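You operate a simulated robot arm through the tools that you are given. There is no shell and no other tool. Be economical: measure what you need, move in short steps, check, and stop when the job is done.

Carry out the task below with a simulated robot arm. There is one attempt and no reset: what you move stays moved.

JOB
Fork the dotted weight to the loose cover plate, blow the yellow-grip cover clean and seat it.
Fine: use the black fork and stand it back. Blow the cover on the green pad. Set down upright: medium dotted weight, black fork, yellow-grip cover.

The check looks at the end state, three seconds after you hand in, the way a careful person would. Anything else that was tipped, shoved, dropped, spilled or broken makes it a failure. Lids that push on must go on centred and level and be pressed home; caps that screw on are set level and turned clockwise until they are tight.

ROBOT AND FRAMES
A 7-joint arm with a two-finger parallel gripper, fixed in place. Base frame: the origin is at the foot of the arm, x ahead of it, y to its left, z up; the work surface is at about z = 0. Lengths are in m, angles in degrees, forces in N, time in s.
With the tool pointing down near the work surface it reaches from about 0.24 to 0.62 m from the base axis. Its first joint turns from -66.0 to 66.0 degrees. Payload 2.6 kg.
The TCP is the grasp point between the finger pads, 0.03 m short of the fingertips. In the tool frame z runs along the fingers and y along their closing line. Largest opening 0.094 m; finger width 0.028, thickness 0.01; the body of the gripper, 0.05 by 0.096 m, starts 0.055 m behind the TCP.
Orientation is that of the tool frame in the base frame, as a unit quaternion [w, x, y, z]. With the fingers straight down and closing along the base's y, the tool's x points along the base's -x, its y along +y and its z along -z.

CONTROLS
- The arm moves only by the tool arm_command. Its argument "rows" is a list of rows, each a list of 7 numbers: the finger opening in m, from 0 to 0.094, then the shift along the tool's x, y, z in m, then the turn, a rotation vector about the tool's x, y, z in degrees. In form: [[grip, tx, ty, tz, rx, ry, rz], ...]. A call has 1 to 20 rows; each row shifts and turns the commanded pose from where the row before left it, along the tool's axes as they then stand. Each row takes 0.2 s and may step no farther than 0.05 m and 8.6 degrees from the row before; otherwise, or with a gripper value out of range, the whole call is refused. A pose out of reach is approached as far as the arm can. The call stops where the force on the tool passes 40 N (or 10 N more than at its start, if that is more) or the arm is blocked; 0.2 s more then pass. Each finger travels about 0.072 m/s and halts on what it meets, pressing with about 38 N; the grip force reading is that of the motor and also rises with nothing between the fingers. The clock runs only during rows and for 0.2 s after the last one: add rows that do not move to give the fingers time. The reply holds the time, the measured pose of the TCP, the force on the tool along the base axes, the opening and the grip force, in the units named above and with some noise, with the torque about the TCP (base axes, N m) and any sound that the robot's microphone picked up.
- Cameras (640 x 400 px; columns grow to the right, rows downward): "scene" is fixed at [0.0309, 0.4279, 0.5624]; the picture's right is [-0.82, -0.57, 0.00], its down [-0.33, 0.48, -0.82] and it looks along [0.47, -0.67, -0.58] (base axes); focal length 345 px, centre (320, 200). "wrist" rides on the gripper at [0.076, 0.014, -0.102] in the tool frame; the picture's right is [-0.18, 0.98, 0.00], its down [-0.75, -0.14, -0.64] and it looks along [-0.63, -0.12, 0.77] (tool axes); focal length 243 px, centre (320, 200). There is no depth. A picture from a camera that has moved, and an enlarged one, comes with that camera's place and axes in the base frame and with its lens.
- grab_frame(camera): a new picture of that camera. No time passes.
- close_up(camera, box): a new picture of the part [left, top, right, bottom] of that camera's present view, enlarged. No time passes.
- sign_off(): hands the job in; it is judged then, once.

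Go step by step. Nothing tells you positions but the pictures and the camera data: compare them with the known pose of the tool, close in by small moves and look again before you grip or let go. The budget is 120 turns and 64 pictures, counting those below and the enlarged ones. Unless the task says otherwise, let go and move clear before handing in, and close with one line.

The tools are called after "Request:" as a command line: name --pt "numbers of a row" for each row, then --argument value for the rest, lists and objects as JSON in quotes. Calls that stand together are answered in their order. arm_command: Moves the arm, as the interface text tells. Its arguments: {"type":"object","properties":{"rows":{"type":"array","items":{"type":"array","items":{"type":"number"}}}},"required":["rows"]} The other tools are called the same way: grab_frame (camera) takes a picture; close_up (camera, box) takes an enlarged picture of a part of a camera's view; sign_off () hands the job in.

At the start:

```text
time_s: 0.0
ee_pos: [0.4083, 0.0424, 0.3586]
tcp_rot: [0.0, 0.0, 1.0, 0.0]
ft_force: [0.3, -0.2, -0.7]
torque: [0.01, -0.01, 0.0]
gripper_width: 0.0939
finger_force: 0.1
```

scene: 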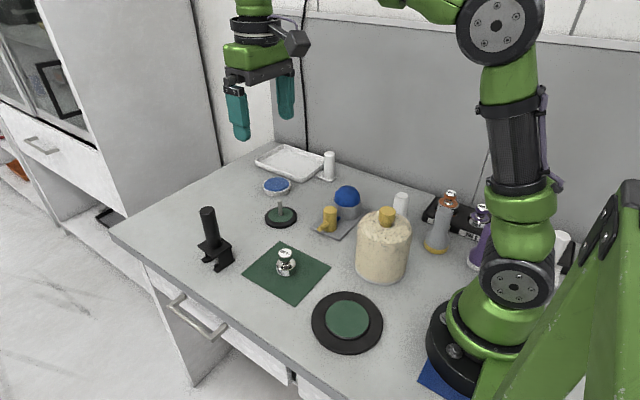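
wrist: 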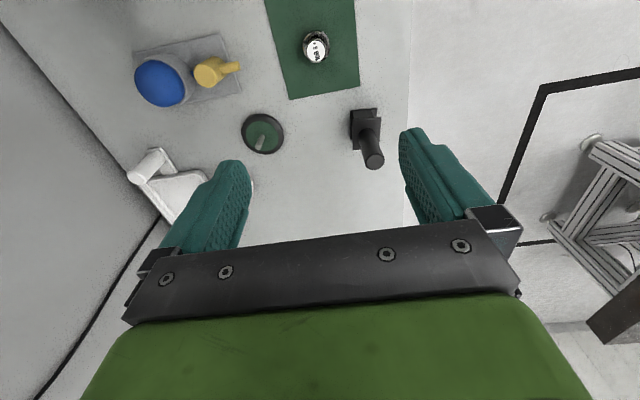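

I see a weight on a green pad, a black fork stand, a yellow-grip cover, a blue bulb (blower) and a jar-like item. I'll take enlarged pictures to understand them.

Request:
close_up --camera "scene" --box '[180, 140, 340, 240]'

Request:
close_up --camera "scene" --box '[300, 170, 460, 270]'

Request:
close_up --camera "scene" --box '[180, 200, 340, 300]'

Request:
close_up --camera "wrist" --box '[120, 0, 420, 188]'

```text
4.00 times, centred on (260, 190) of scene
camera zoom: at [0.0309, 0.4279, 0.5624], right [-0.82, -0.57, 0.0], down [-0.33, 0.48, -0.82], along [0.47, -0.67, -0.58], focal length 1379 px, centre (560, 240)
```

zoom: 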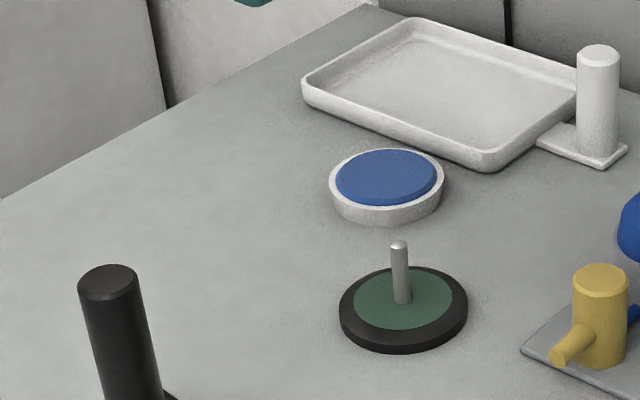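

```text
4.00 times, centred on (380, 220) of scene
camera zoom: at [0.0309, 0.4279, 0.5624], right [-0.82, -0.57, 0.0], down [-0.33, 0.48, -0.82], along [0.47, -0.67, -0.58], focal length 1379 px, centre (80, 120)
```

zoom: 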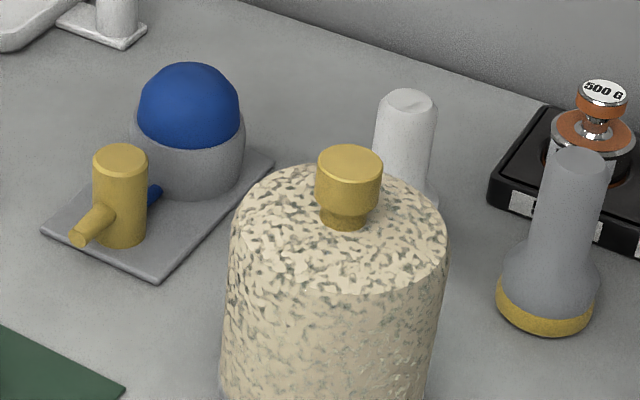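

```text
4.00 times, centred on (260, 250) of scene
camera zoom: at [0.0309, 0.4279, 0.5624], right [-0.82, -0.57, 0.0], down [-0.33, 0.48, -0.82], along [0.47, -0.67, -0.58], focal length 1379 px, centre (560, 0)
```

zoom: 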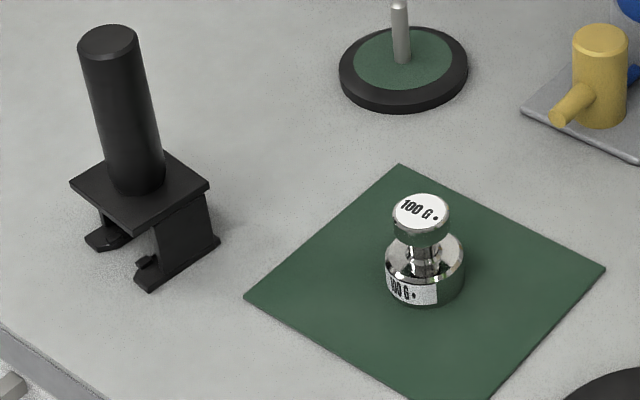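

```text
2.13 times, centred on (270, 94) of wrist
camera zoom: at [0.3314, 0.0568, 0.4629], right [0.18, 0.98, 0.0], down [0.75, -0.14, 0.64], along [0.63, -0.12, -0.77], focal length 516 px, centre (426, 426)
```

zoom: 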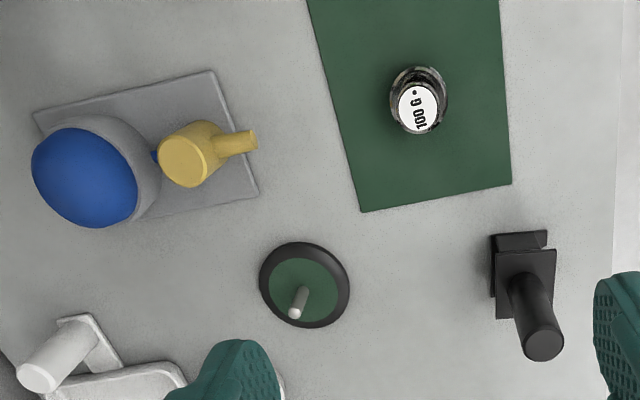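

The weight on the green pad reads "100 G •"; the yellow-knob cover is speckled with dust. I'll look at the right part and the plates.

Request:
close_up --camera "scene" --box '[400, 170, 600, 295]'

Request:
close_up --camera "scene" --box '[290, 230, 450, 370]'

```text
3.20 times, centred on (500, 232) of scene
camera zoom: at [0.0309, 0.4279, 0.5624], right [-0.82, -0.57, 0.0], down [-0.33, 0.48, -0.82], along [0.47, -0.67, -0.58], focal length 1103 px, centre (-256, 96)
```

zoom: 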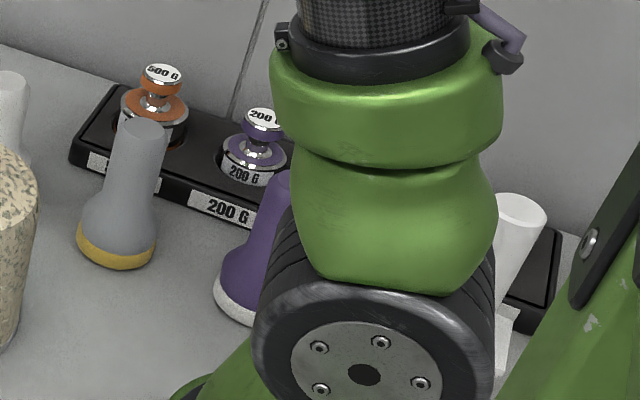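

```text
2.86 times, centred on (370, 300) of scene
camera zoom: at [0.0309, 0.4279, 0.5624], right [-0.82, -0.57, 0.0], down [-0.33, 0.48, -0.82], along [0.47, -0.67, -0.58], focal length 985 px, centre (177, -86)
```

zoom: 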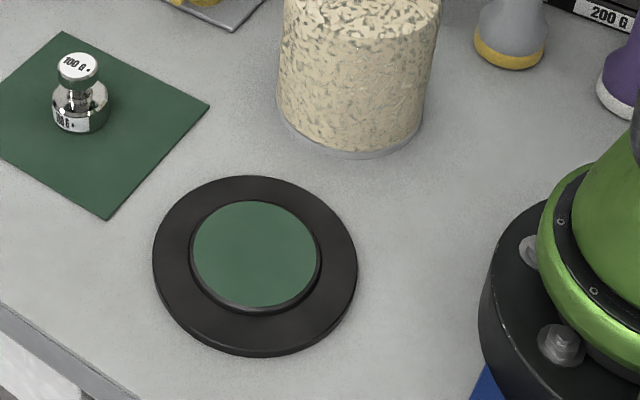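

I take these estimates: weight (0.393, 0.040), pad x 0.32–0.46 and y −0.02–0.105, fork (0.54, 0.107), plate (0.213, 0.078), cover (0.227, −0.083), blower dome (0.387, −0.205) with its nozzle aimed at +y. Next I go nearer to inspect the fork.

Request:
arm_command --pt "0.094 -0.01 0.015 0.04 0 0 0" --pt "0.094 -0.01 0.02 0.04 0 0 0" --pt "0.094 -0.01 0.02 0.04 0 0 0" --pt "0.094 0 0 0.03 0 0 0"

Request:
grab_frame --camera "wrist"

```text
time_s: 1.0
ee_pos: [0.4361, 0.0979, 0.2086]
tcp_rot: [0.0, 0.0, 1.0, 0.0]
ft_force: [-0.3, 0.5, -0.6]
torque: [0.0, 0.01, 0.03]
gripper_width: 0.0938
finger_force: 0.1
```

```text
55 pictures are left
camera wrist: at [0.3591, 0.1129, 0.3123], right [0.18, 0.98, 0.0], down [0.75, -0.14, 0.64], along [0.63, -0.12, -0.77], focal length 243 px, centre (320, 200)
```

wrist: 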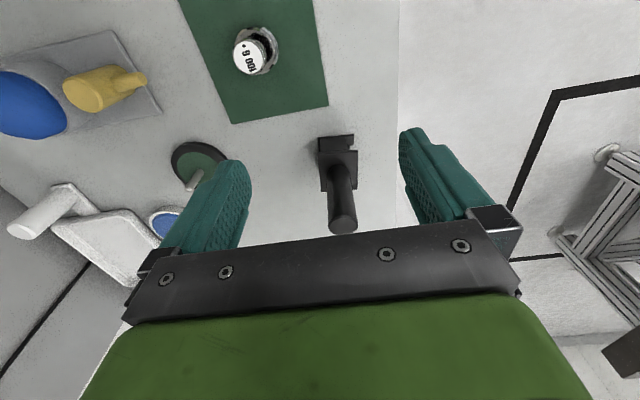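

The view is clear; I enlarge the fork and the weight.

Request:
close_up --camera "wrist" --box '[280, 115, 400, 240]'

Request:
close_up --camera "scene" --box '[190, 225, 250, 280]'

Request:
close_up --camera "scene" --box '[260, 240, 310, 285]'

```text
3.20 times, centred on (340, 178) of wrist
camera zoom: at [0.3591, 0.1129, 0.3123], right [0.18, 0.98, 0.0], down [0.75, -0.14, 0.64], along [0.63, -0.12, -0.77], focal length 776 px, centre (256, 272)
```

zoom: 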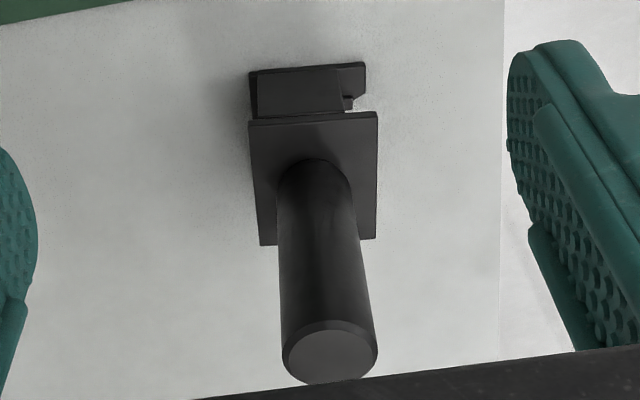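

```text
7.27 times, centred on (220, 252) of scene
camera zoom: at [0.0309, 0.4279, 0.5624], right [-0.82, -0.57, 0.0], down [-0.33, 0.48, -0.82], along [0.47, -0.67, -0.58], focal length 2508 px, centre (1047, -182)
```

zoom: 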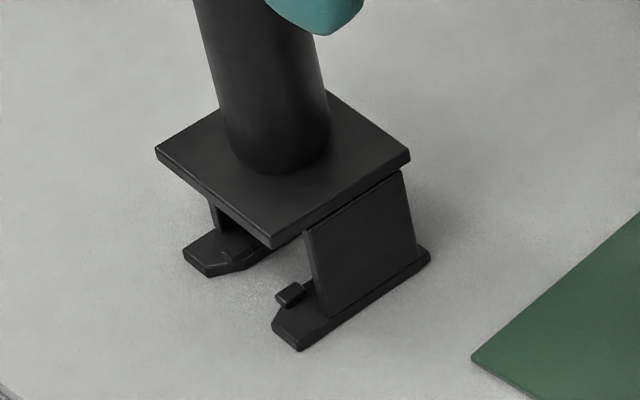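

```text
8.89 times, centred on (285, 262) of scene
camera zoom: at [0.0309, 0.4279, 0.5624], right [-0.82, -0.57, 0.0], down [-0.33, 0.48, -0.82], along [0.47, -0.67, -0.58], focal length 3065 px, centre (631, -356)
```

zoom: 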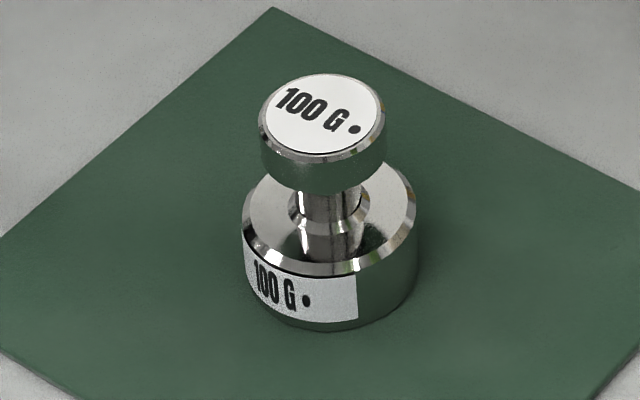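

The fork's handle is at about (0.540, 0.103), top z≈0.137. Its tines run along y with the open, hooked ends toward +y. I'll go above the handle and check before descending.

Request:
arm_command --pt "0.094 -0.035 0.0025 0 0 0 0" --pt "0.094 -0.035 0.0025 0 0 0 0" --pt "0.094 -0.034 0 0 0 0 0" --pt "0.094 0 0 0.03 0 0 0"

Request:
grab_frame --camera "wrist"

Request:
grab_frame --camera "scene"

```text
time_s: 2.0
ee_pos: [0.5412, 0.1033, 0.1788]
tcp_rot: [-0.001, 0.0, 1.0, 0.0]
ft_force: [-0.6, 0.1, -0.6]
torque: [-0.02, 0.01, 0.02]
gripper_width: 0.0938
finger_force: 0.1
```

```text
51 pictures are left
camera wrist: at [0.464, 0.1182, 0.2833], right [0.18, 0.98, 0.0], down [0.75, -0.14, 0.64], along [0.63, -0.12, -0.77], focal length 243 px, centre (320, 200)
```

wrist: 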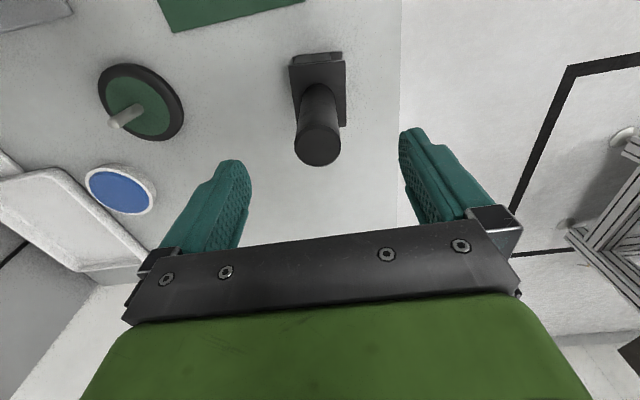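

```text
50 pictures are left
```

scene: 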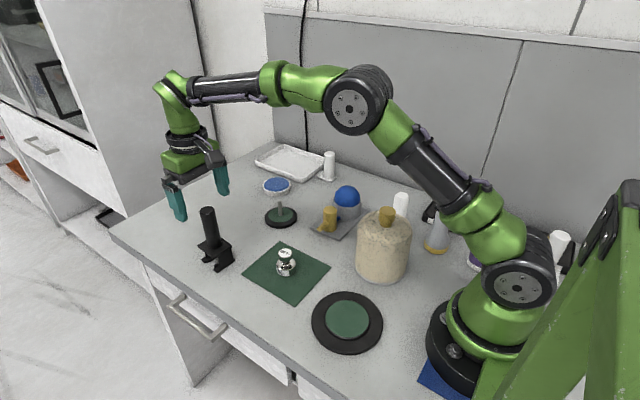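

The handle lies between the fingers; I descend around it.

Request:
arm_command --pt "0.094 0.003 0 0.02 0 0 0" --pt "0.094 0 0 0.02 0 0 0" --pt "0.094 0 0 0.02 0 0 0" --pt "0.094 0 0 0.024 0 0 0" --pt "0.094 0 0 0 0 0 0"

Request:
grab_frame --camera "wrist"

```text
time_s: 3.2
ee_pos: [0.541, 0.1013, 0.093]
tcp_rot: [0.0, 0.0, 1.0, 0.0]
ft_force: [-0.1, 0.5, -0.2]
torque: [-0.04, 0.01, 0.0]
gripper_width: 0.0941
finger_force: 0.1
```

```text
49 pictures are left
camera wrist: at [0.4633, 0.1157, 0.1971], right [0.18, 0.98, 0.0], down [0.75, -0.14, 0.64], along [0.63, -0.12, -0.77], focal length 243 px, centre (320, 200)
```

wrist: 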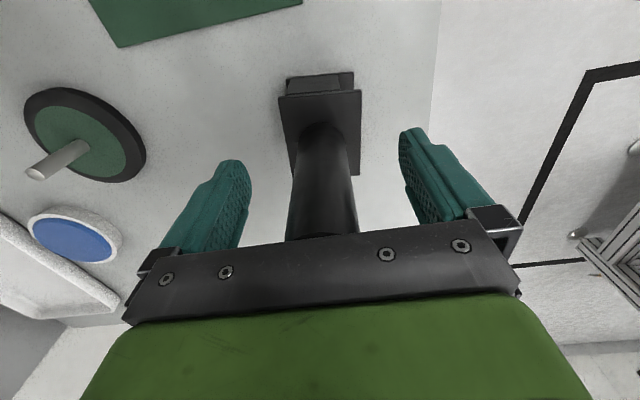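

The handle is centred between the pads, so I close on it.

Request:
arm_command --pt "0.02 0 0 0 0 0 0" --pt "0.02 0 0 0 0 0 0" --pt "0.02 0 0 0 0 0 0" --pt "0.02 0 0 0 0 0 0" --pt "0.02 0 0 0 0 0 0"

```text
time_s: 4.4
ee_pos: [0.5397, 0.1015, 0.0937]
tcp_rot: [0.0, 0.001, 1.0, 0.001]
ft_force: [0.0, -0.1, 0.7]
torque: [0.03, -0.07, 0.0]
gripper_width: 0.0289
finger_force: 37.8
```

I have the fork at opening 0.029. I lift it 0.08 and carry it to the −y side of the weight.

Request:
arm_command --pt "0.02 0 0 -0.02 0 0 0" --pt "0.02 0 0 -0.03 0 0 0" --pt "0.02 0 0 -0.03 0 0 0" --pt "0.02 0.037 -0.03 0 0 0 0" --pt "0.02 0.037 -0.03 0 0 0 0" --pt "0.02 0.037 -0.034 0 0 0 0" --pt "0.02 0.036 -0.034 0 0 0 0" --pt "0.02 0 0 0 0 0 0"

Request:
close_up --camera "scene" --box '[240, 180, 340, 290]'

Request:
grab_frame --camera "wrist"

```text
refused: row 6 steps farther than a row can; nothing moved
```

```text
3.64 times, centred on (290, 235) of scene
camera zoom: at [0.0309, 0.4279, 0.5624], right [-0.82, -0.57, 0.0], down [-0.33, 0.48, -0.82], along [0.47, -0.67, -0.58], focal length 1254 px, centre (429, 73)
```

zoom: 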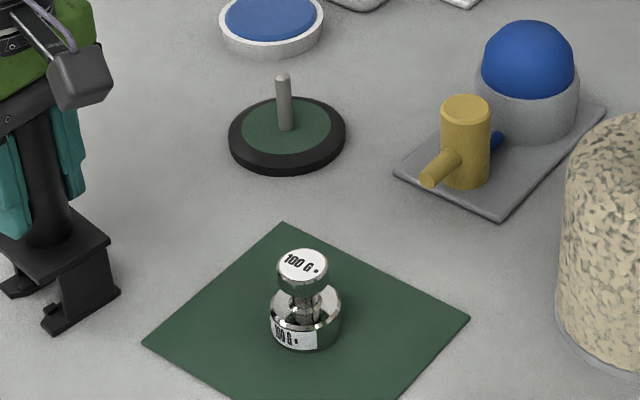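

```text
47 pictures are left
camera wrist: at [0.4633, 0.1158, 0.1974], right [0.18, 0.98, 0.0], down [0.75, -0.14, 0.64], along [0.63, -0.12, -0.77], focal length 243 px, centre (320, 200)
```

wrist: 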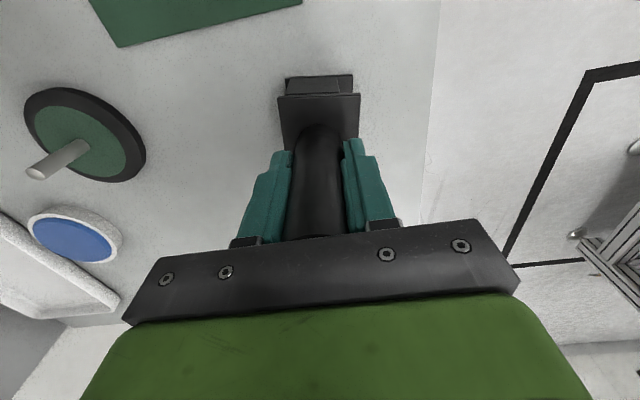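

The call was refused for one step being slightly too long; I repeat it with shorter steps.

Request:
arm_command --pt "0.02 0 0 -0.02 0 0 0" --pt "0.02 0 0 -0.03 0 0 0" --pt "0.02 0 0 -0.03 0 0 0" --pt "0.02 0.03 -0.025 0 0 0 0" --pt "0.02 0.03 -0.025 0 0 0 0" --pt "0.02 0.03 -0.026 0 0 0 0" --pt "0.02 0.03 -0.026 0 0 0 0" --pt "0.02 0.026 -0.026 0 0 0 0" --pt "0.02 0 0 0 0 0 0"

Request:
close_up --camera "scene" --box '[230, 180, 350, 290]'

```text
time_s: 6.4
ee_pos: [0.396, -0.0263, 0.1709]
tcp_rot: [0.0, -0.001, 1.0, 0.0]
ft_force: [-0.1, -0.7, -1.2]
torque: [0.01, -0.02, -0.02]
gripper_width: 0.0291
finger_force: 37.2
```

```text
3.64 times, centred on (290, 235) of scene
camera zoom: at [0.0309, 0.4279, 0.5624], right [-0.82, -0.57, 0.0], down [-0.33, 0.48, -0.82], along [0.47, -0.67, -0.58], focal length 1254 px, centre (429, 73)
```

zoom: 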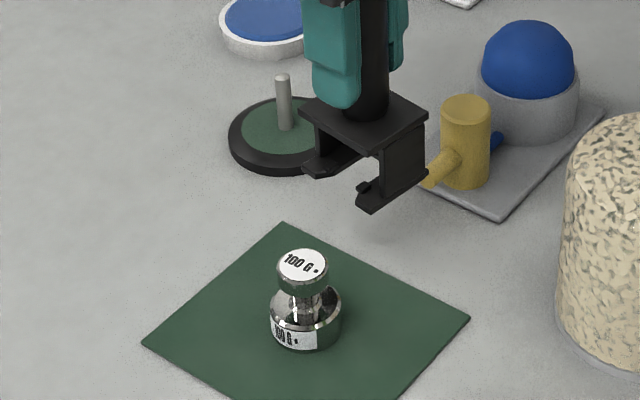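

The fork hangs clear on the −y side of the weight. I lower it to neck height and check.

Request:
arm_command --pt "0.02 0.002 0 0.02 0 0 0" --pt "0.02 0 0 0.02 0 0 0" --pt "0.02 0 0 0.014 0 0 0" --pt "0.02 0 0 0 0 0 0"

Request:
close_up --camera "scene" --box '[250, 210, 330, 290]'

Request:
grab_frame --camera "wrist"

```text
time_s: 7.4
ee_pos: [0.3917, -0.0236, 0.1192]
tcp_rot: [0.0, 0.001, 1.0, 0.0]
ft_force: [0.2, -0.5, -0.4]
torque: [0.02, 0.0, -0.01]
gripper_width: 0.0294
finger_force: 37.7
```

```text
5.00 times, centred on (290, 250) of scene
camera zoom: at [0.0309, 0.4279, 0.5624], right [-0.82, -0.57, 0.0], down [-0.33, 0.48, -0.82], along [0.47, -0.67, -0.58], focal length 1724 px, centre (470, -50)
```

zoom: 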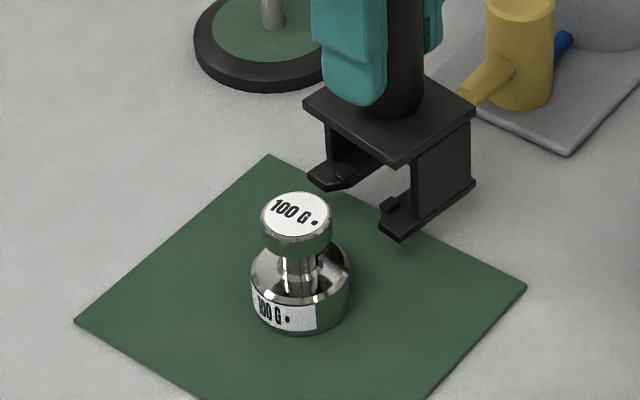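

```text
44 pictures are left
camera wrist: at [0.3142, -0.0094, 0.2227], right [0.18, 0.98, 0.0], down [0.75, -0.14, 0.64], along [0.63, -0.12, -0.77], focal length 243 px, centre (320, 200)
```

wrist: 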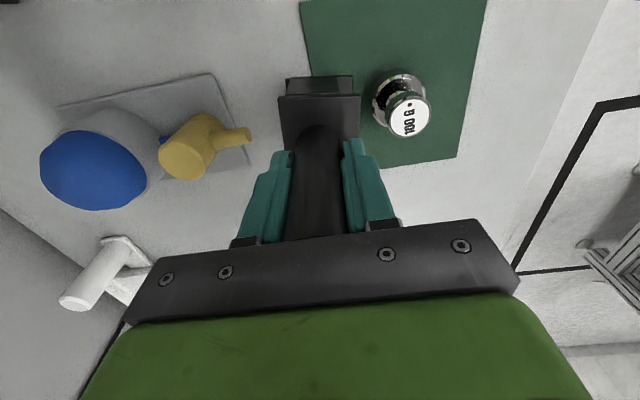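

Tine height looks right. I advance 0.02 in +y and check the centring.

Request:
arm_command --pt "0.02 0 0.01 0 0 0 0" --pt "0.02 0 0.01 0 0 0 0" --pt "0.02 0 0 0 0 0 0"

Request:
close_up --camera "scene" --box '[262, 235, 312, 285]'

```text
time_s: 8.2
ee_pos: [0.3917, -0.0045, 0.1197]
tcp_rot: [0.0, -0.001, 1.0, 0.0]
ft_force: [-0.7, 0.9, -1.9]
torque: [0.02, 0.03, -0.01]
gripper_width: 0.0293
finger_force: 38.0
```

```text
8.00 times, centred on (287, 260) of scene
camera zoom: at [0.0309, 0.4279, 0.5624], right [-0.82, -0.57, 0.0], down [-0.33, 0.48, -0.82], along [0.47, -0.67, -0.58], focal length 2758 px, centre (584, -280)
```

zoom: 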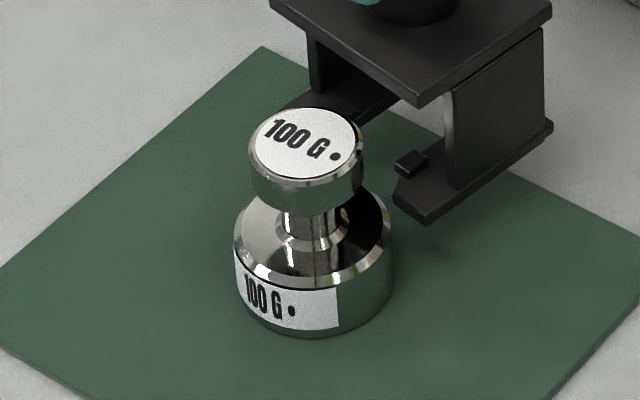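

The fork stands yawed about −6°, so I slide in along its tine direction. I raise it 2 mm to clear the base and advance in two stages.

Request:
arm_command --pt "0.02 0 0 -0.002 0 0 0" --pt "0.02 -0.0011 0.01 0 0 0 0" --pt "0.02 -0.0011 0.01 0 0 0 0" --pt "0.02 0 0 0 0 0 0"

Request:
close_up --camera "scene" --box '[262, 235, 312, 285]'

```text
time_s: 9.2
ee_pos: [0.3929, 0.0141, 0.1233]
tcp_rot: [0.0, 0.001, 1.0, 0.0]
ft_force: [0.7, 0.5, -1.1]
torque: [-0.03, 0.03, 0.0]
gripper_width: 0.0292
finger_force: 38.0
```

```text
8.00 times, centred on (287, 260) of scene
camera zoom: at [0.0309, 0.4279, 0.5624], right [-0.82, -0.57, 0.0], down [-0.33, 0.48, -0.82], along [0.47, -0.67, -0.58], focal length 2758 px, centre (584, -280)
```

zoom: 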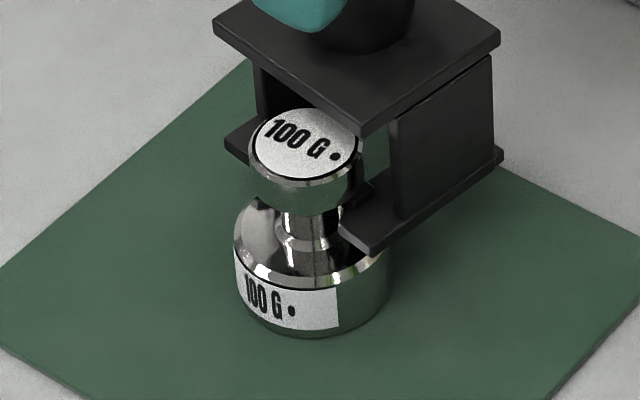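

No contact so far and the tips straddle the neck. I continue in.

Request:
arm_command --pt "0.02 0 0.008 0 0 0 0" --pt "0.02 -0.0011 0.008 0 0 0 0" --pt "0.02 -0.001 0.007 0 0 0 0" --pt "0.02 0 0 0 0 0 0"

Request:
close_up --camera "scene" --box '[262, 235, 312, 285]'

```text
time_s: 10.2
ee_pos: [0.3928, 0.039, 0.1211]
tcp_rot: [0.0, 0.0, 1.0, -0.001]
ft_force: [-0.1, 0.1, -0.4]
torque: [0.0, 0.01, 0.01]
gripper_width: 0.0291
finger_force: 38.2
```

```text
8.00 times, centred on (287, 260) of scene
camera zoom: at [0.0309, 0.4279, 0.5624], right [-0.82, -0.57, 0.0], down [-0.33, 0.48, -0.82], along [0.47, -0.67, -0.58], focal length 2758 px, centre (584, -280)
```

zoom: 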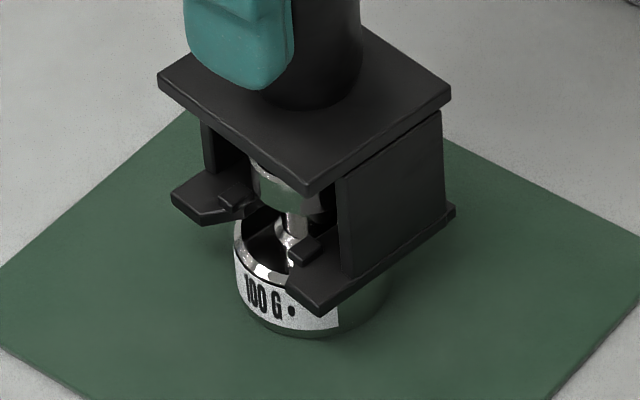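

The knob sits between tines and plate, behind the bumps. I lift gently.

Request:
arm_command --pt "0.02 0 0 -0.004 0 0 0" --pt "0.02 0 0 -0.004 0 0 0" --pt "0.02 0 0 -0.004 0 0 0" --pt "0.02 0 0 -0.005 0 0 0" --pt "0.02 0 0 -0.008 0 0 0" --pt "0.02 0 0 0 0 0 0"

Request:
close_up --camera "scene" --box '[255, 215, 319, 279]'

```text
time_s: 11.6
ee_pos: [0.3937, 0.0383, 0.1485]
tcp_rot: [0.0, 0.0, 1.0, 0.0]
ft_force: [0.2, -0.3, -1.1]
torque: [0.01, 0.02, 0.03]
gripper_width: 0.029
finger_force: 38.0
```

```text
6.25 times, centred on (287, 247) of scene
camera zoom: at [0.0309, 0.4279, 0.5624], right [-0.82, -0.57, 0.0], down [-0.33, 0.48, -0.82], along [0.47, -0.67, -0.58], focal length 2155 px, centre (526, -94)
```

zoom: 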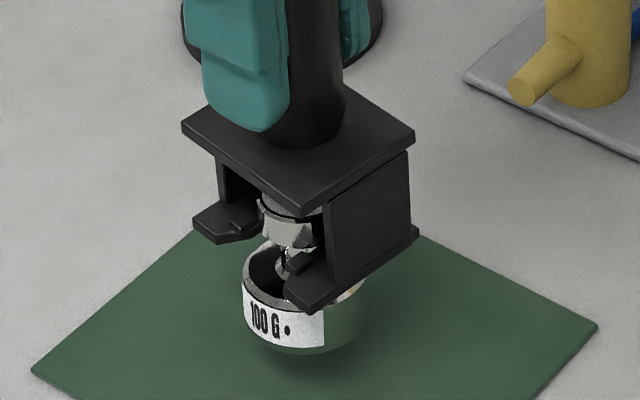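

The weight is lifted and hangs level. I raise it more and carry it toward the plate, testing the inner reach.

Request:
arm_command --pt "0.02 0 0 -0.02 0 0 0" --pt "0.02 0 0 -0.02 0 0 0" --pt "0.02 0.02 0.006 0 0 0 0" --pt "0.02 0.025 0.007 0 0 0 0" --pt "0.02 0.025 0.007 0 0 0 0" --pt "0.02 0.025 0.007 0 0 0 0" --pt "0.02 0.025 0.007 0 0 0 0" --pt "0.02 0.02 0.006 0 0 0 0" --pt "0.02 0.01 0 0 0 0 0" --pt "0.02 0 0 0 0 0 0"

Request:
grab_frame --camera "wrist"

Request:
close_up --camera "scene" --box '[270, 200, 430, 360]'

```text
time_s: 13.8
ee_pos: [0.2457, 0.0764, 0.188]
tcp_rot: [0.0, 0.0, 1.0, 0.0]
ft_force: [-0.2, -0.5, -2.3]
torque: [-0.05, -0.03, -0.02]
gripper_width: 0.0292
finger_force: 38.1
```

```text
39 pictures are left
camera wrist: at [0.1685, 0.0902, 0.2921], right [0.18, 0.98, 0.0], down [0.75, -0.14, 0.64], along [0.63, -0.12, -0.77], focal length 243 px, centre (320, 200)
```

wrist: 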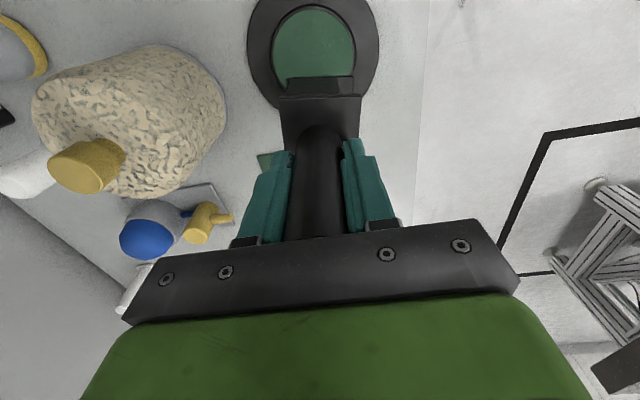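

```text
2.50 times, centred on (350, 280) of scene
camera zoom: at [0.0309, 0.4279, 0.5624], right [-0.82, -0.57, 0.0], down [-0.33, 0.48, -0.82], along [0.47, -0.67, -0.58], focal length 862 px, centre (245, 0)
```

zoom: 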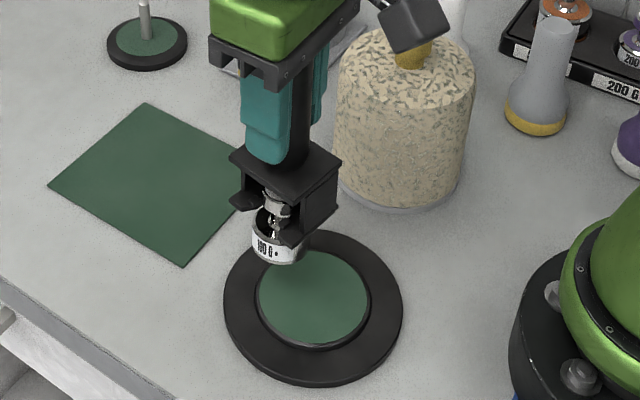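

The plate centre comes out near (0.205–0.213, 0.077). I test the reach inward at this height.

Request:
arm_command --pt "0.02 0.01 0 0 0 0 0" --pt "0.02 0.01 0 0 0 0 0" --pt "0.02 0.01 0 0 0 0 0" --pt "0.02 0.006 0 0 0 0 0" --pt "0.02 0 0 0 0 0 0"

Request:
close_up --camera "scene" --box '[270, 200, 430, 360]'

```text
time_s: 15.0
ee_pos: [0.2086, 0.0766, 0.1878]
tcp_rot: [0.0, 0.0, 1.0, 0.0]
ft_force: [0.2, -0.2, -1.9]
torque: [-0.01, 0.02, -0.04]
gripper_width: 0.029
finger_force: 38.1
```

```text
2.50 times, centred on (350, 280) of scene
camera zoom: at [0.0309, 0.4279, 0.5624], right [-0.82, -0.57, 0.0], down [-0.33, 0.48, -0.82], along [0.47, -0.67, -0.58], focal length 862 px, centre (245, 0)
```

zoom: 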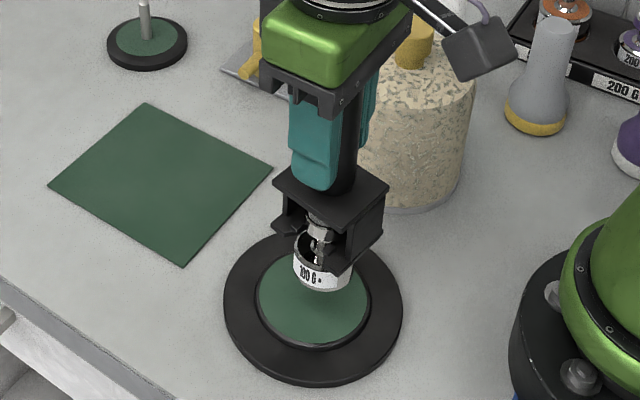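

The reach is fine. I lower in part and compare weight and plate.

Request:
arm_command --pt "0.02 -0.002 0.001 0.01 0 0 0" --pt "0.02 0 0 0.01 0 0 0" --pt "0.02 0 0 0.01 0 0 0" --pt "0.02 0 0 0.004 0 0 0" --pt "0.02 0 0 0 0 0 0"

Request:
close_up --camera "scene" --box '[305, 270, 395, 360]'

```text
time_s: 16.2
ee_pos: [0.209, 0.0786, 0.1534]
tcp_rot: [0.0, 0.002, 1.0, 0.0]
ft_force: [0.4, -0.4, -1.9]
torque: [0.02, -0.01, 0.0]
gripper_width: 0.029
finger_force: 37.6
```

```text
4.44 times, centred on (350, 315) of scene
camera zoom: at [0.0309, 0.4279, 0.5624], right [-0.82, -0.57, 0.0], down [-0.33, 0.48, -0.82], along [0.47, -0.67, -0.58], focal length 1532 px, centre (187, -311)
```

zoom: 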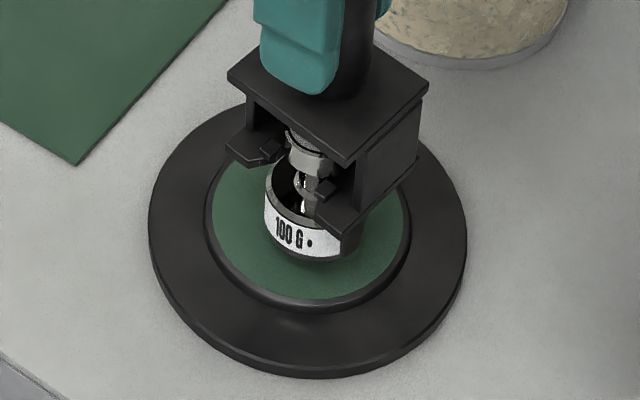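

I take a tighter look at the weight above the plate to judge the gap.

Request:
close_up --camera "scene" --box '[330, 300, 370, 340]'

```text
10.00 times, centred on (350, 320) of scene
camera zoom: at [0.0309, 0.4279, 0.5624], right [-0.82, -0.57, 0.0], down [-0.33, 0.48, -0.82], along [0.47, -0.67, -0.58], focal length 3448 px, centre (20, -1000)
```

zoom: 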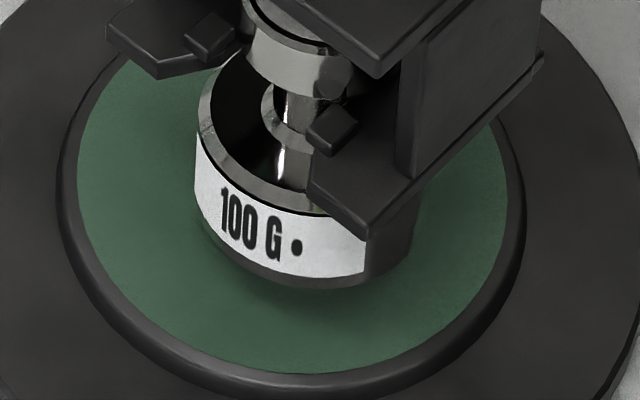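

The weight seems to rest against the bumps, about 7 mm ahead of the handle, and hangs ~1 cm above the plate. I correct and lower slowly.

Request:
arm_command --pt "0.02 -0.002 -0.007 0 0 0 0" --pt "0.02 0 0 0.003 0 0 0" --pt "0.02 0 0 0.003 0 0 0" --pt "0.02 0 0 0.002 0 0 0" --pt "0.02 0 0 0.002 0 0 0" --pt "0.02 0 0 0 0 0 0"

Request:
close_up --camera "scene" --box '[325, 295, 375, 345]'

```text
time_s: 17.6
ee_pos: [0.2145, 0.0704, 0.1435]
tcp_rot: [0.0, 0.0, 1.0, 0.0]
ft_force: [-0.4, 1.2, -1.6]
torque: [0.0, 0.0, -0.01]
gripper_width: 0.0289
finger_force: 37.7
```

```text
8.00 times, centred on (350, 320) of scene
camera zoom: at [0.0309, 0.4279, 0.5624], right [-0.82, -0.57, 0.0], down [-0.33, 0.48, -0.82], along [0.47, -0.67, -0.58], focal length 2758 px, centre (80, -760)
```

zoom: 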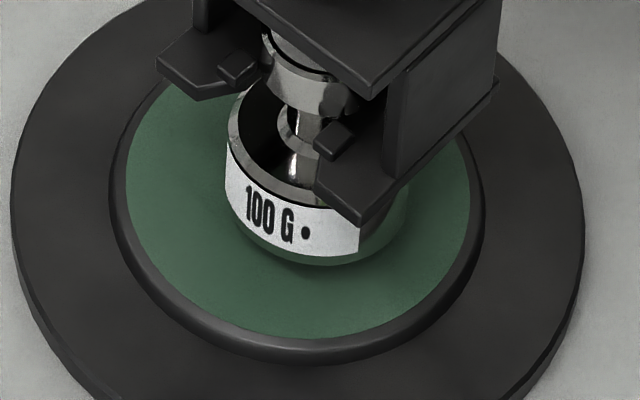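

Nearly centred and still slightly hovering. I nudge +x 3 mm and lower further.

Request:
arm_command --pt "0.02 -0.003 0 0 0 0 0" --pt "0.02 0 0 0.002 0 0 0" --pt "0.02 0 0 0.002 0 0 0" --pt "0.02 0 0 0.002 0 0 0" --pt "0.02 0 0 0 0 0 0"

Request:
close_up --camera "scene" --box '[325, 295, 375, 345]'

```text
time_s: 18.8
ee_pos: [0.217, 0.0709, 0.1382]
tcp_rot: [0.0, 0.001, 1.0, 0.0]
ft_force: [0.9, -0.5, -1.2]
torque: [-0.01, -0.02, -0.01]
gripper_width: 0.029
finger_force: 38.0
```

```text
8.00 times, centred on (350, 320) of scene
camera zoom: at [0.0309, 0.4279, 0.5624], right [-0.82, -0.57, 0.0], down [-0.33, 0.48, -0.82], along [0.47, -0.67, -0.58], focal length 2758 px, centre (80, -760)
```

zoom: 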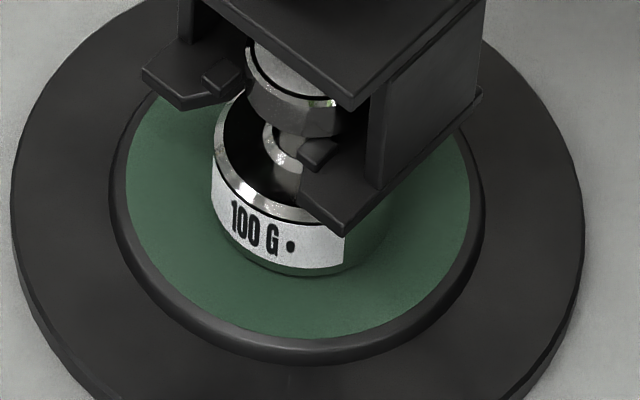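

The weight now stands centred on the green disc with slack above the tines. I lower 4 mm more to mid-neck and back out.

Request:
arm_command --pt "0.02 0 0 0.002 0 0 0" --pt "0.02 0 0 0.0015 0 0 0" --pt "0.02 0 0 0 0 0 0"

Request:
close_up --camera "scene" --box '[325, 295, 375, 345]'

```text
time_s: 19.6
ee_pos: [0.2169, 0.0715, 0.1344]
tcp_rot: [0.0, -0.001, 1.0, 0.0]
ft_force: [0.5, 0.4, -0.8]
torque: [0.01, 0.01, 0.0]
gripper_width: 0.0288
finger_force: 37.5
```

```text
8.00 times, centred on (350, 320) of scene
camera zoom: at [0.0309, 0.4279, 0.5624], right [-0.82, -0.57, 0.0], down [-0.33, 0.48, -0.82], along [0.47, -0.67, -0.58], focal length 2758 px, centre (80, -760)
```

zoom: 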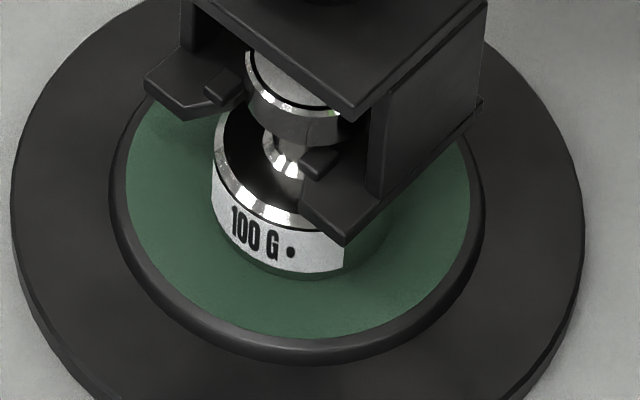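

Height is right; I back out along the tines.

Request:
arm_command --pt "0.02 0.0009 -0.008 0 0 0 0" --pt "0.02 0.0009 -0.008 0 0 0 0" --pt "0.02 0.0009 -0.008 0 0 0 0" --pt "0.02 0.0009 -0.008 0 0 0 0" --pt "0.02 0.0009 -0.008 0 0 0 0" --pt "0.02 0.0009 -0.008 0 0 0 0" --pt "0.02 0 -0.004 0 0 0 0" --pt "0.02 0 0 0 0 0 0"

Request:
close_up --camera "scene" --box '[290, 240, 410, 360]'

```text
time_s: 21.4
ee_pos: [0.2117, 0.0198, 0.1348]
tcp_rot: [0.0, 0.0, 1.0, -0.001]
ft_force: [0.2, 0.3, -1.7]
torque: [0.01, -0.03, 0.0]
gripper_width: 0.0292
finger_force: 37.6
```

```text
3.33 times, centred on (350, 300) of scene
camera zoom: at [0.0309, 0.4279, 0.5624], right [-0.82, -0.57, 0.0], down [-0.33, 0.48, -0.82], along [0.47, -0.67, -0.58], focal length 1149 px, centre (220, -133)
```

zoom: 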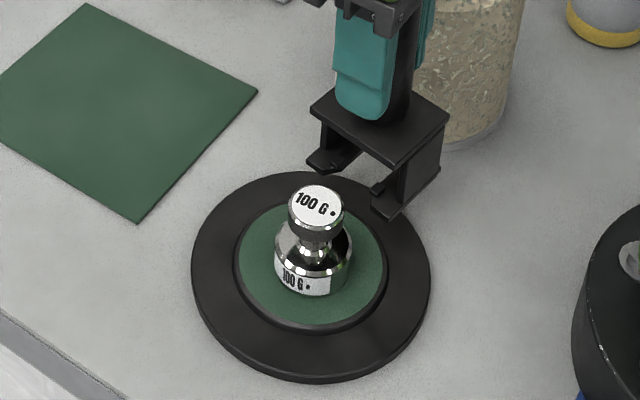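

The weight stands upright, centred. I raise the fork and carry it back to its original spot.

Request:
arm_command --pt "0.02 0 0 -0.03 0 0 0" --pt "0.02 0 0 -0.03 0 0 0" --pt "0.02 -0.036 0.009 0 0 0 0" --pt "0.02 -0.036 0.009 0 0 0 0" --pt "0.02 -0.036 0.009 0 0 0 0" --pt "0.02 -0.036 0.009 0 0 0 0" --pt "0.02 -0.036 0.009 0 0 0 0" --pt "0.02 -0.036 0.009 0 0 0 0" --pt "0.02 -0.036 0.009 0 0 0 0" --pt "0.02 -0.036 0.009 0 0 0 0" --pt "0.02 -0.036 0.009 0 0 0 0" --pt "0.02 0 0 0.03 0 0 0" --pt "0.02 0 0 0.03 0 0 0" --pt "0.02 0 0 0.02 0 0 0" --pt "0.02 0 0 0 0 0 0"

Request:
close_up --camera "scene" --box '[170, 190, 270, 290]'

```text
time_s: 24.6
ee_pos: [0.5358, 0.0995, 0.116]
tcp_rot: [0.0, 0.0, 1.0, 0.0]
ft_force: [-0.2, -0.4, -0.4]
torque: [0.0, 0.0, 0.01]
gripper_width: 0.029
finger_force: 37.8
```

```text
4.00 times, centred on (220, 240) of scene
camera zoom: at [0.0309, 0.4279, 0.5624], right [-0.82, -0.57, 0.0], down [-0.33, 0.48, -0.82], along [0.47, -0.67, -0.58], focal length 1379 px, centre (720, 40)
```

zoom: 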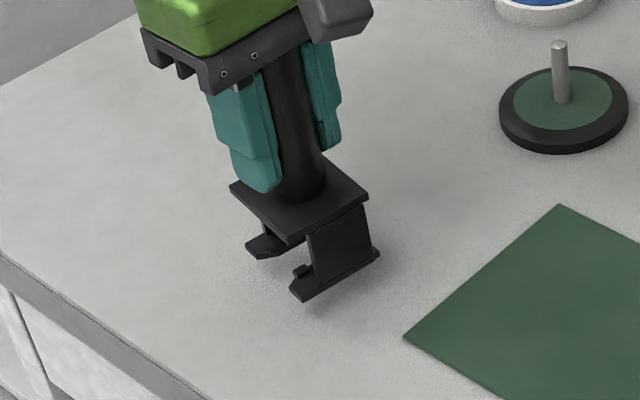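

I lower the last ~2 cm gently onto the table.

Request:
arm_command --pt "0.02 -0.003 0.002 0.01 0 0 0" --pt "0.02 0 0 0.007 0 0 0" --pt "0.02 0 0 0.002 0 0 0" --pt "0.02 0 0 0.001 0 0 0" --pt "0.02 0 0 0.001 0 0 0" --pt "0.02 0 0 0 0 0 0"

```text
time_s: 26.0
ee_pos: [0.5384, 0.1036, 0.0948]
tcp_rot: [0.0, 0.0, 1.0, 0.0]
ft_force: [0.1, -0.2, 0.0]
torque: [0.02, -0.03, 0.01]
gripper_width: 0.0289
finger_force: 38.2
```

Request:
arm_command --pt "0.02 0 0 0.001 0 0 0" --pt "0.02 0 0 0.001 0 0 0" --pt "0.02 0 0 0 0 0 0"

Request:
close_up --camera "scene" --box '[190, 225, 250, 285]'

```text
time_s: 26.8
ee_pos: [0.5381, 0.1035, 0.0922]
tcp_rot: [0.0, -0.001, 1.0, 0.0]
ft_force: [-2.6, 0.3, 9.0]
torque: [-0.12, 0.0, -0.04]
gripper_width: 0.0288
finger_force: 38.0
```

```text
6.67 times, centred on (220, 255) of scene
camera zoom: at [0.0308, 0.4279, 0.5625], right [-0.82, -0.57, 0.0], down [-0.33, 0.48, -0.82], along [0.47, -0.67, -0.58], focal length 2299 px, centre (987, -167)
```

zoom: 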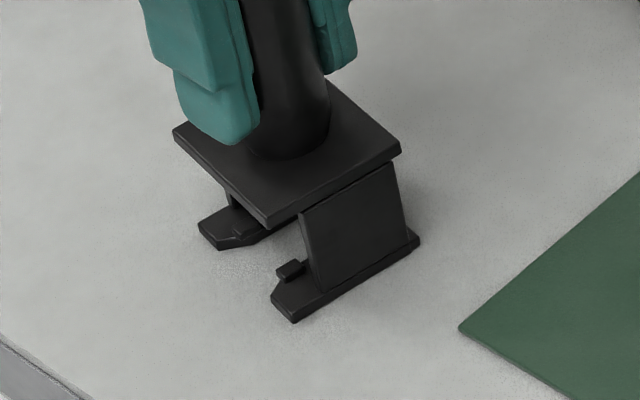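

The fork stands on the table (9 N contact). I release and rise clear.

Request:
arm_command --pt "0.029 0 0 -0.001 0 0 0" --pt "0.05 0 0 0 0 0 0" --pt "0.094 0 0 0 0 0 0" --pt "0.094 0 0 0 0 0 0" --pt "0.094 0 0 0 0 0 0" --pt "0.094 0 0 -0.03 0 0 0" --pt "0.094 0 0 -0.04 0 0 0" --pt "0.094 0 0 -0.04 0 0 0" --pt "0.094 0 0 -0.04 0 0 0"

Request:
grab_frame --camera "scene"

```text
time_s: 28.8
ee_pos: [0.538, 0.1013, 0.2462]
tcp_rot: [0.0, 0.0, 1.0, 0.0]
ft_force: [0.5, -0.1, 0.3]
torque: [0.02, 0.02, -0.03]
gripper_width: 0.0939
finger_force: 0.1
```

```text
28 pictures are left
```

scene: 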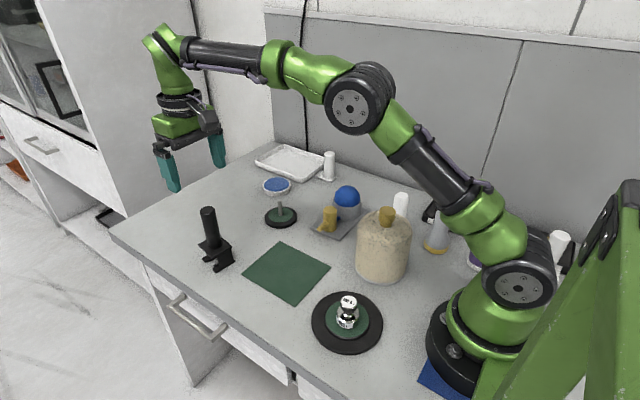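

Fork stands properly. Next I move above the cover knob, estimated at (0.224, −0.076), top z≈0.167.

Request:
arm_command --pt "0.094 0.036 -0.0225 0 0 0 0" --pt "0.094 0.036 -0.0225 0 0 0 0" --pt "0.094 0.036 -0.0225 0 0 0 0" --pt "0.094 0.036 -0.0225 0 0 0 0" --pt "0.094 0.036 -0.0225 0 0 0 0" --pt "0.094 0.036 -0.0225 0 0 0 0" --pt "0.094 0.036 -0.0225 0 0 0 0" --pt "0.094 0.036 -0.0195 0 0 0 0" --pt "0.094 0 0 0 0 0 0"

Request:
grab_frame --camera "wrist"

```text
time_s: 30.8
ee_pos: [0.2485, -0.0736, 0.2394]
tcp_rot: [0.0, 0.0, 1.0, 0.0]
ft_force: [-0.2, -0.4, -0.1]
torque: [0.02, 0.03, 0.05]
gripper_width: 0.0941
finger_force: 0.0
```

```text
27 pictures are left
camera wrist: at [0.1716, -0.0602, 0.3435], right [0.18, 0.98, 0.0], down [0.75, -0.14, 0.64], along [0.63, -0.12, -0.77], focal length 243 px, centre (320, 200)
```

wrist: 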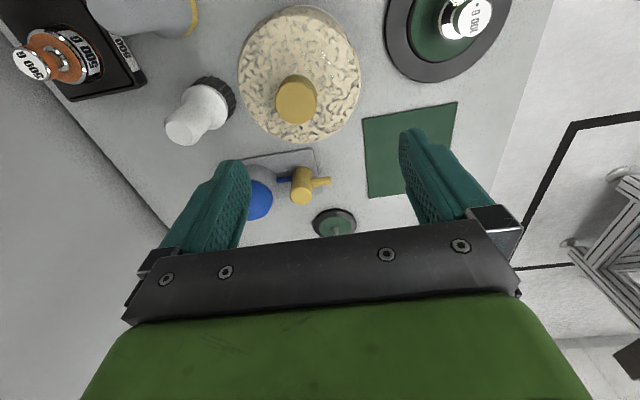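

Knob at about (0.227, −0.087). I align over it and lower in steps, watching force.

Request:
arm_command --pt "0.094 0.0215 -0.0135 0 0 0 0" --pt "0.094 0 0 0.02 0 0 0" --pt "0.094 0 0 0.02 0 0 0" --pt "0.094 0 0 0.02 0 0 0" --pt "0.094 0 0 0.008 0 0 0" --pt "0.094 0 0 0 0 0 0"

Request:
grab_frame --camera "wrist"

Request:
close_up --camera "scene" --box '[340, 170, 430, 290]'

```text
time_s: 32.2
ee_pos: [0.2295, -0.089, 0.1753]
tcp_rot: [0.0, 0.001, 1.0, 0.0]
ft_force: [-0.2, 0.1, -0.3]
torque: [-0.02, -0.01, 0.01]
gripper_width: 0.094
finger_force: 0.1
```

```text
26 pictures are left
camera wrist: at [0.1519, -0.0747, 0.2774], right [0.19, 0.98, 0.0], down [0.75, -0.14, 0.64], along [0.63, -0.12, -0.77], focal length 243 px, centre (320, 200)
```

wrist: 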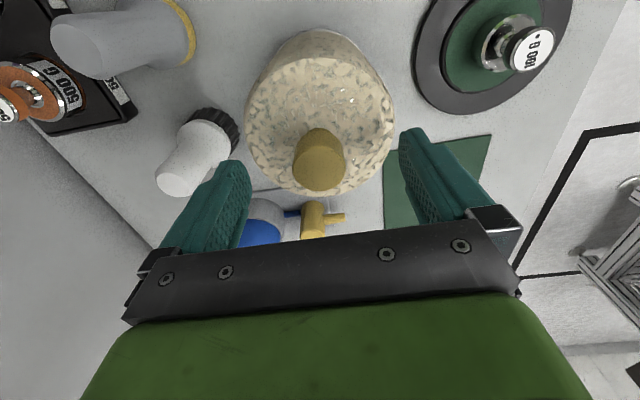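

```text
3.33 times, centred on (385, 230) of scene
camera zoom: at [0.0309, 0.4279, 0.5624], right [-0.82, -0.57, 0.0], down [-0.33, 0.48, -0.82], along [0.47, -0.67, -0.58], focal length 1149 px, centre (103, 100)
```

zoom: 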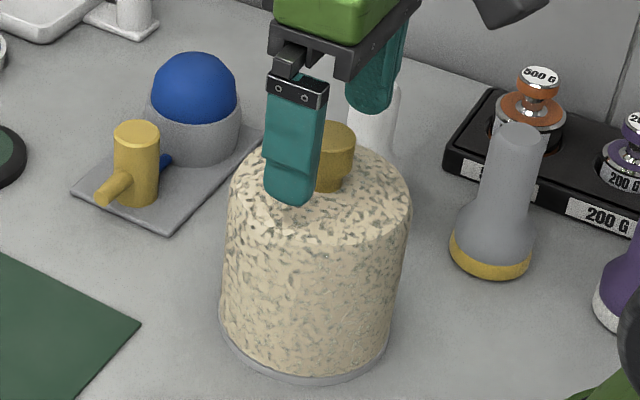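

The knob is between the fingers. I lower about 1 cm more and check contact.

Request:
arm_command --pt "0.094 0.003 0 0.004 0 0 0" --pt "0.094 0 0 0.004 0 0 0" --pt "0.094 0 0 0.003 0 0 0" --pt "0.094 0 0 0 0 0 0"

Request:
close_up --camera "scene" --box '[360, 180, 420, 240]'

```text
time_s: 33.2
ee_pos: [0.2259, -0.0887, 0.1633]
tcp_rot: [0.0, 0.0, 1.0, 0.0]
ft_force: [-0.8, -0.3, -0.5]
torque: [0.01, 0.01, 0.02]
gripper_width: 0.094
finger_force: 0.1
```

```text
6.67 times, centred on (390, 210) of scene
camera zoom: at [0.0309, 0.4279, 0.5624], right [-0.82, -0.57, 0.0], down [-0.33, 0.48, -0.82], along [0.47, -0.67, -0.58], focal length 2299 px, centre (-147, 133)
```

zoom: 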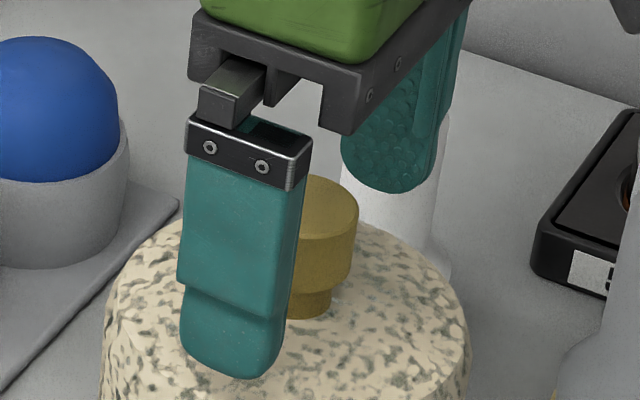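

Fingertips are just above the cover's crown. I close on the knob.

Request:
arm_command --pt "0.02 0 0 0 0 0 0" --pt "0.02 0 0 0 0 0 0" --pt "0.02 0 0 0 0 0 0" --pt "0.02 0 0 0 0 0 0" --pt "0.02 0 0 0 0 0 0"

```text
time_s: 34.4
ee_pos: [0.2259, -0.087, 0.1633]
tcp_rot: [0.0, 0.001, 1.0, 0.0]
ft_force: [-0.1, -0.2, 0.1]
torque: [0.02, -0.05, 0.02]
gripper_width: 0.031
finger_force: 38.0
```

Knob gripped (0.031). I lift the cover and check.

Request:
arm_command --pt "0.02 0 0 -0.005 0 0 0" --pt "0.02 0 0 -0.01 0 0 0" --pt "0.02 0 0 -0.015 0 0 0" --pt "0.02 0 0 0 0 0 0"

Request:
grab_frame --camera "scene"

```text
time_s: 35.4
ee_pos: [0.2256, -0.0892, 0.193]
tcp_rot: [-0.001, 0.0, 1.0, 0.001]
ft_force: [-1.0, 0.3, -1.2]
torque: [-0.02, 0.04, 0.01]
gripper_width: 0.0307
finger_force: 38.2
```

```text
23 pictures are left
```

scene: 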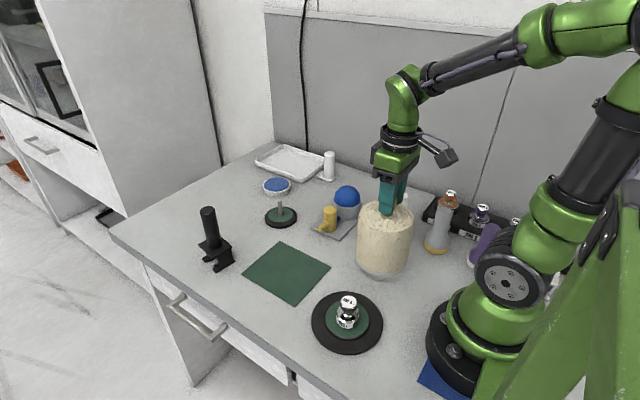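

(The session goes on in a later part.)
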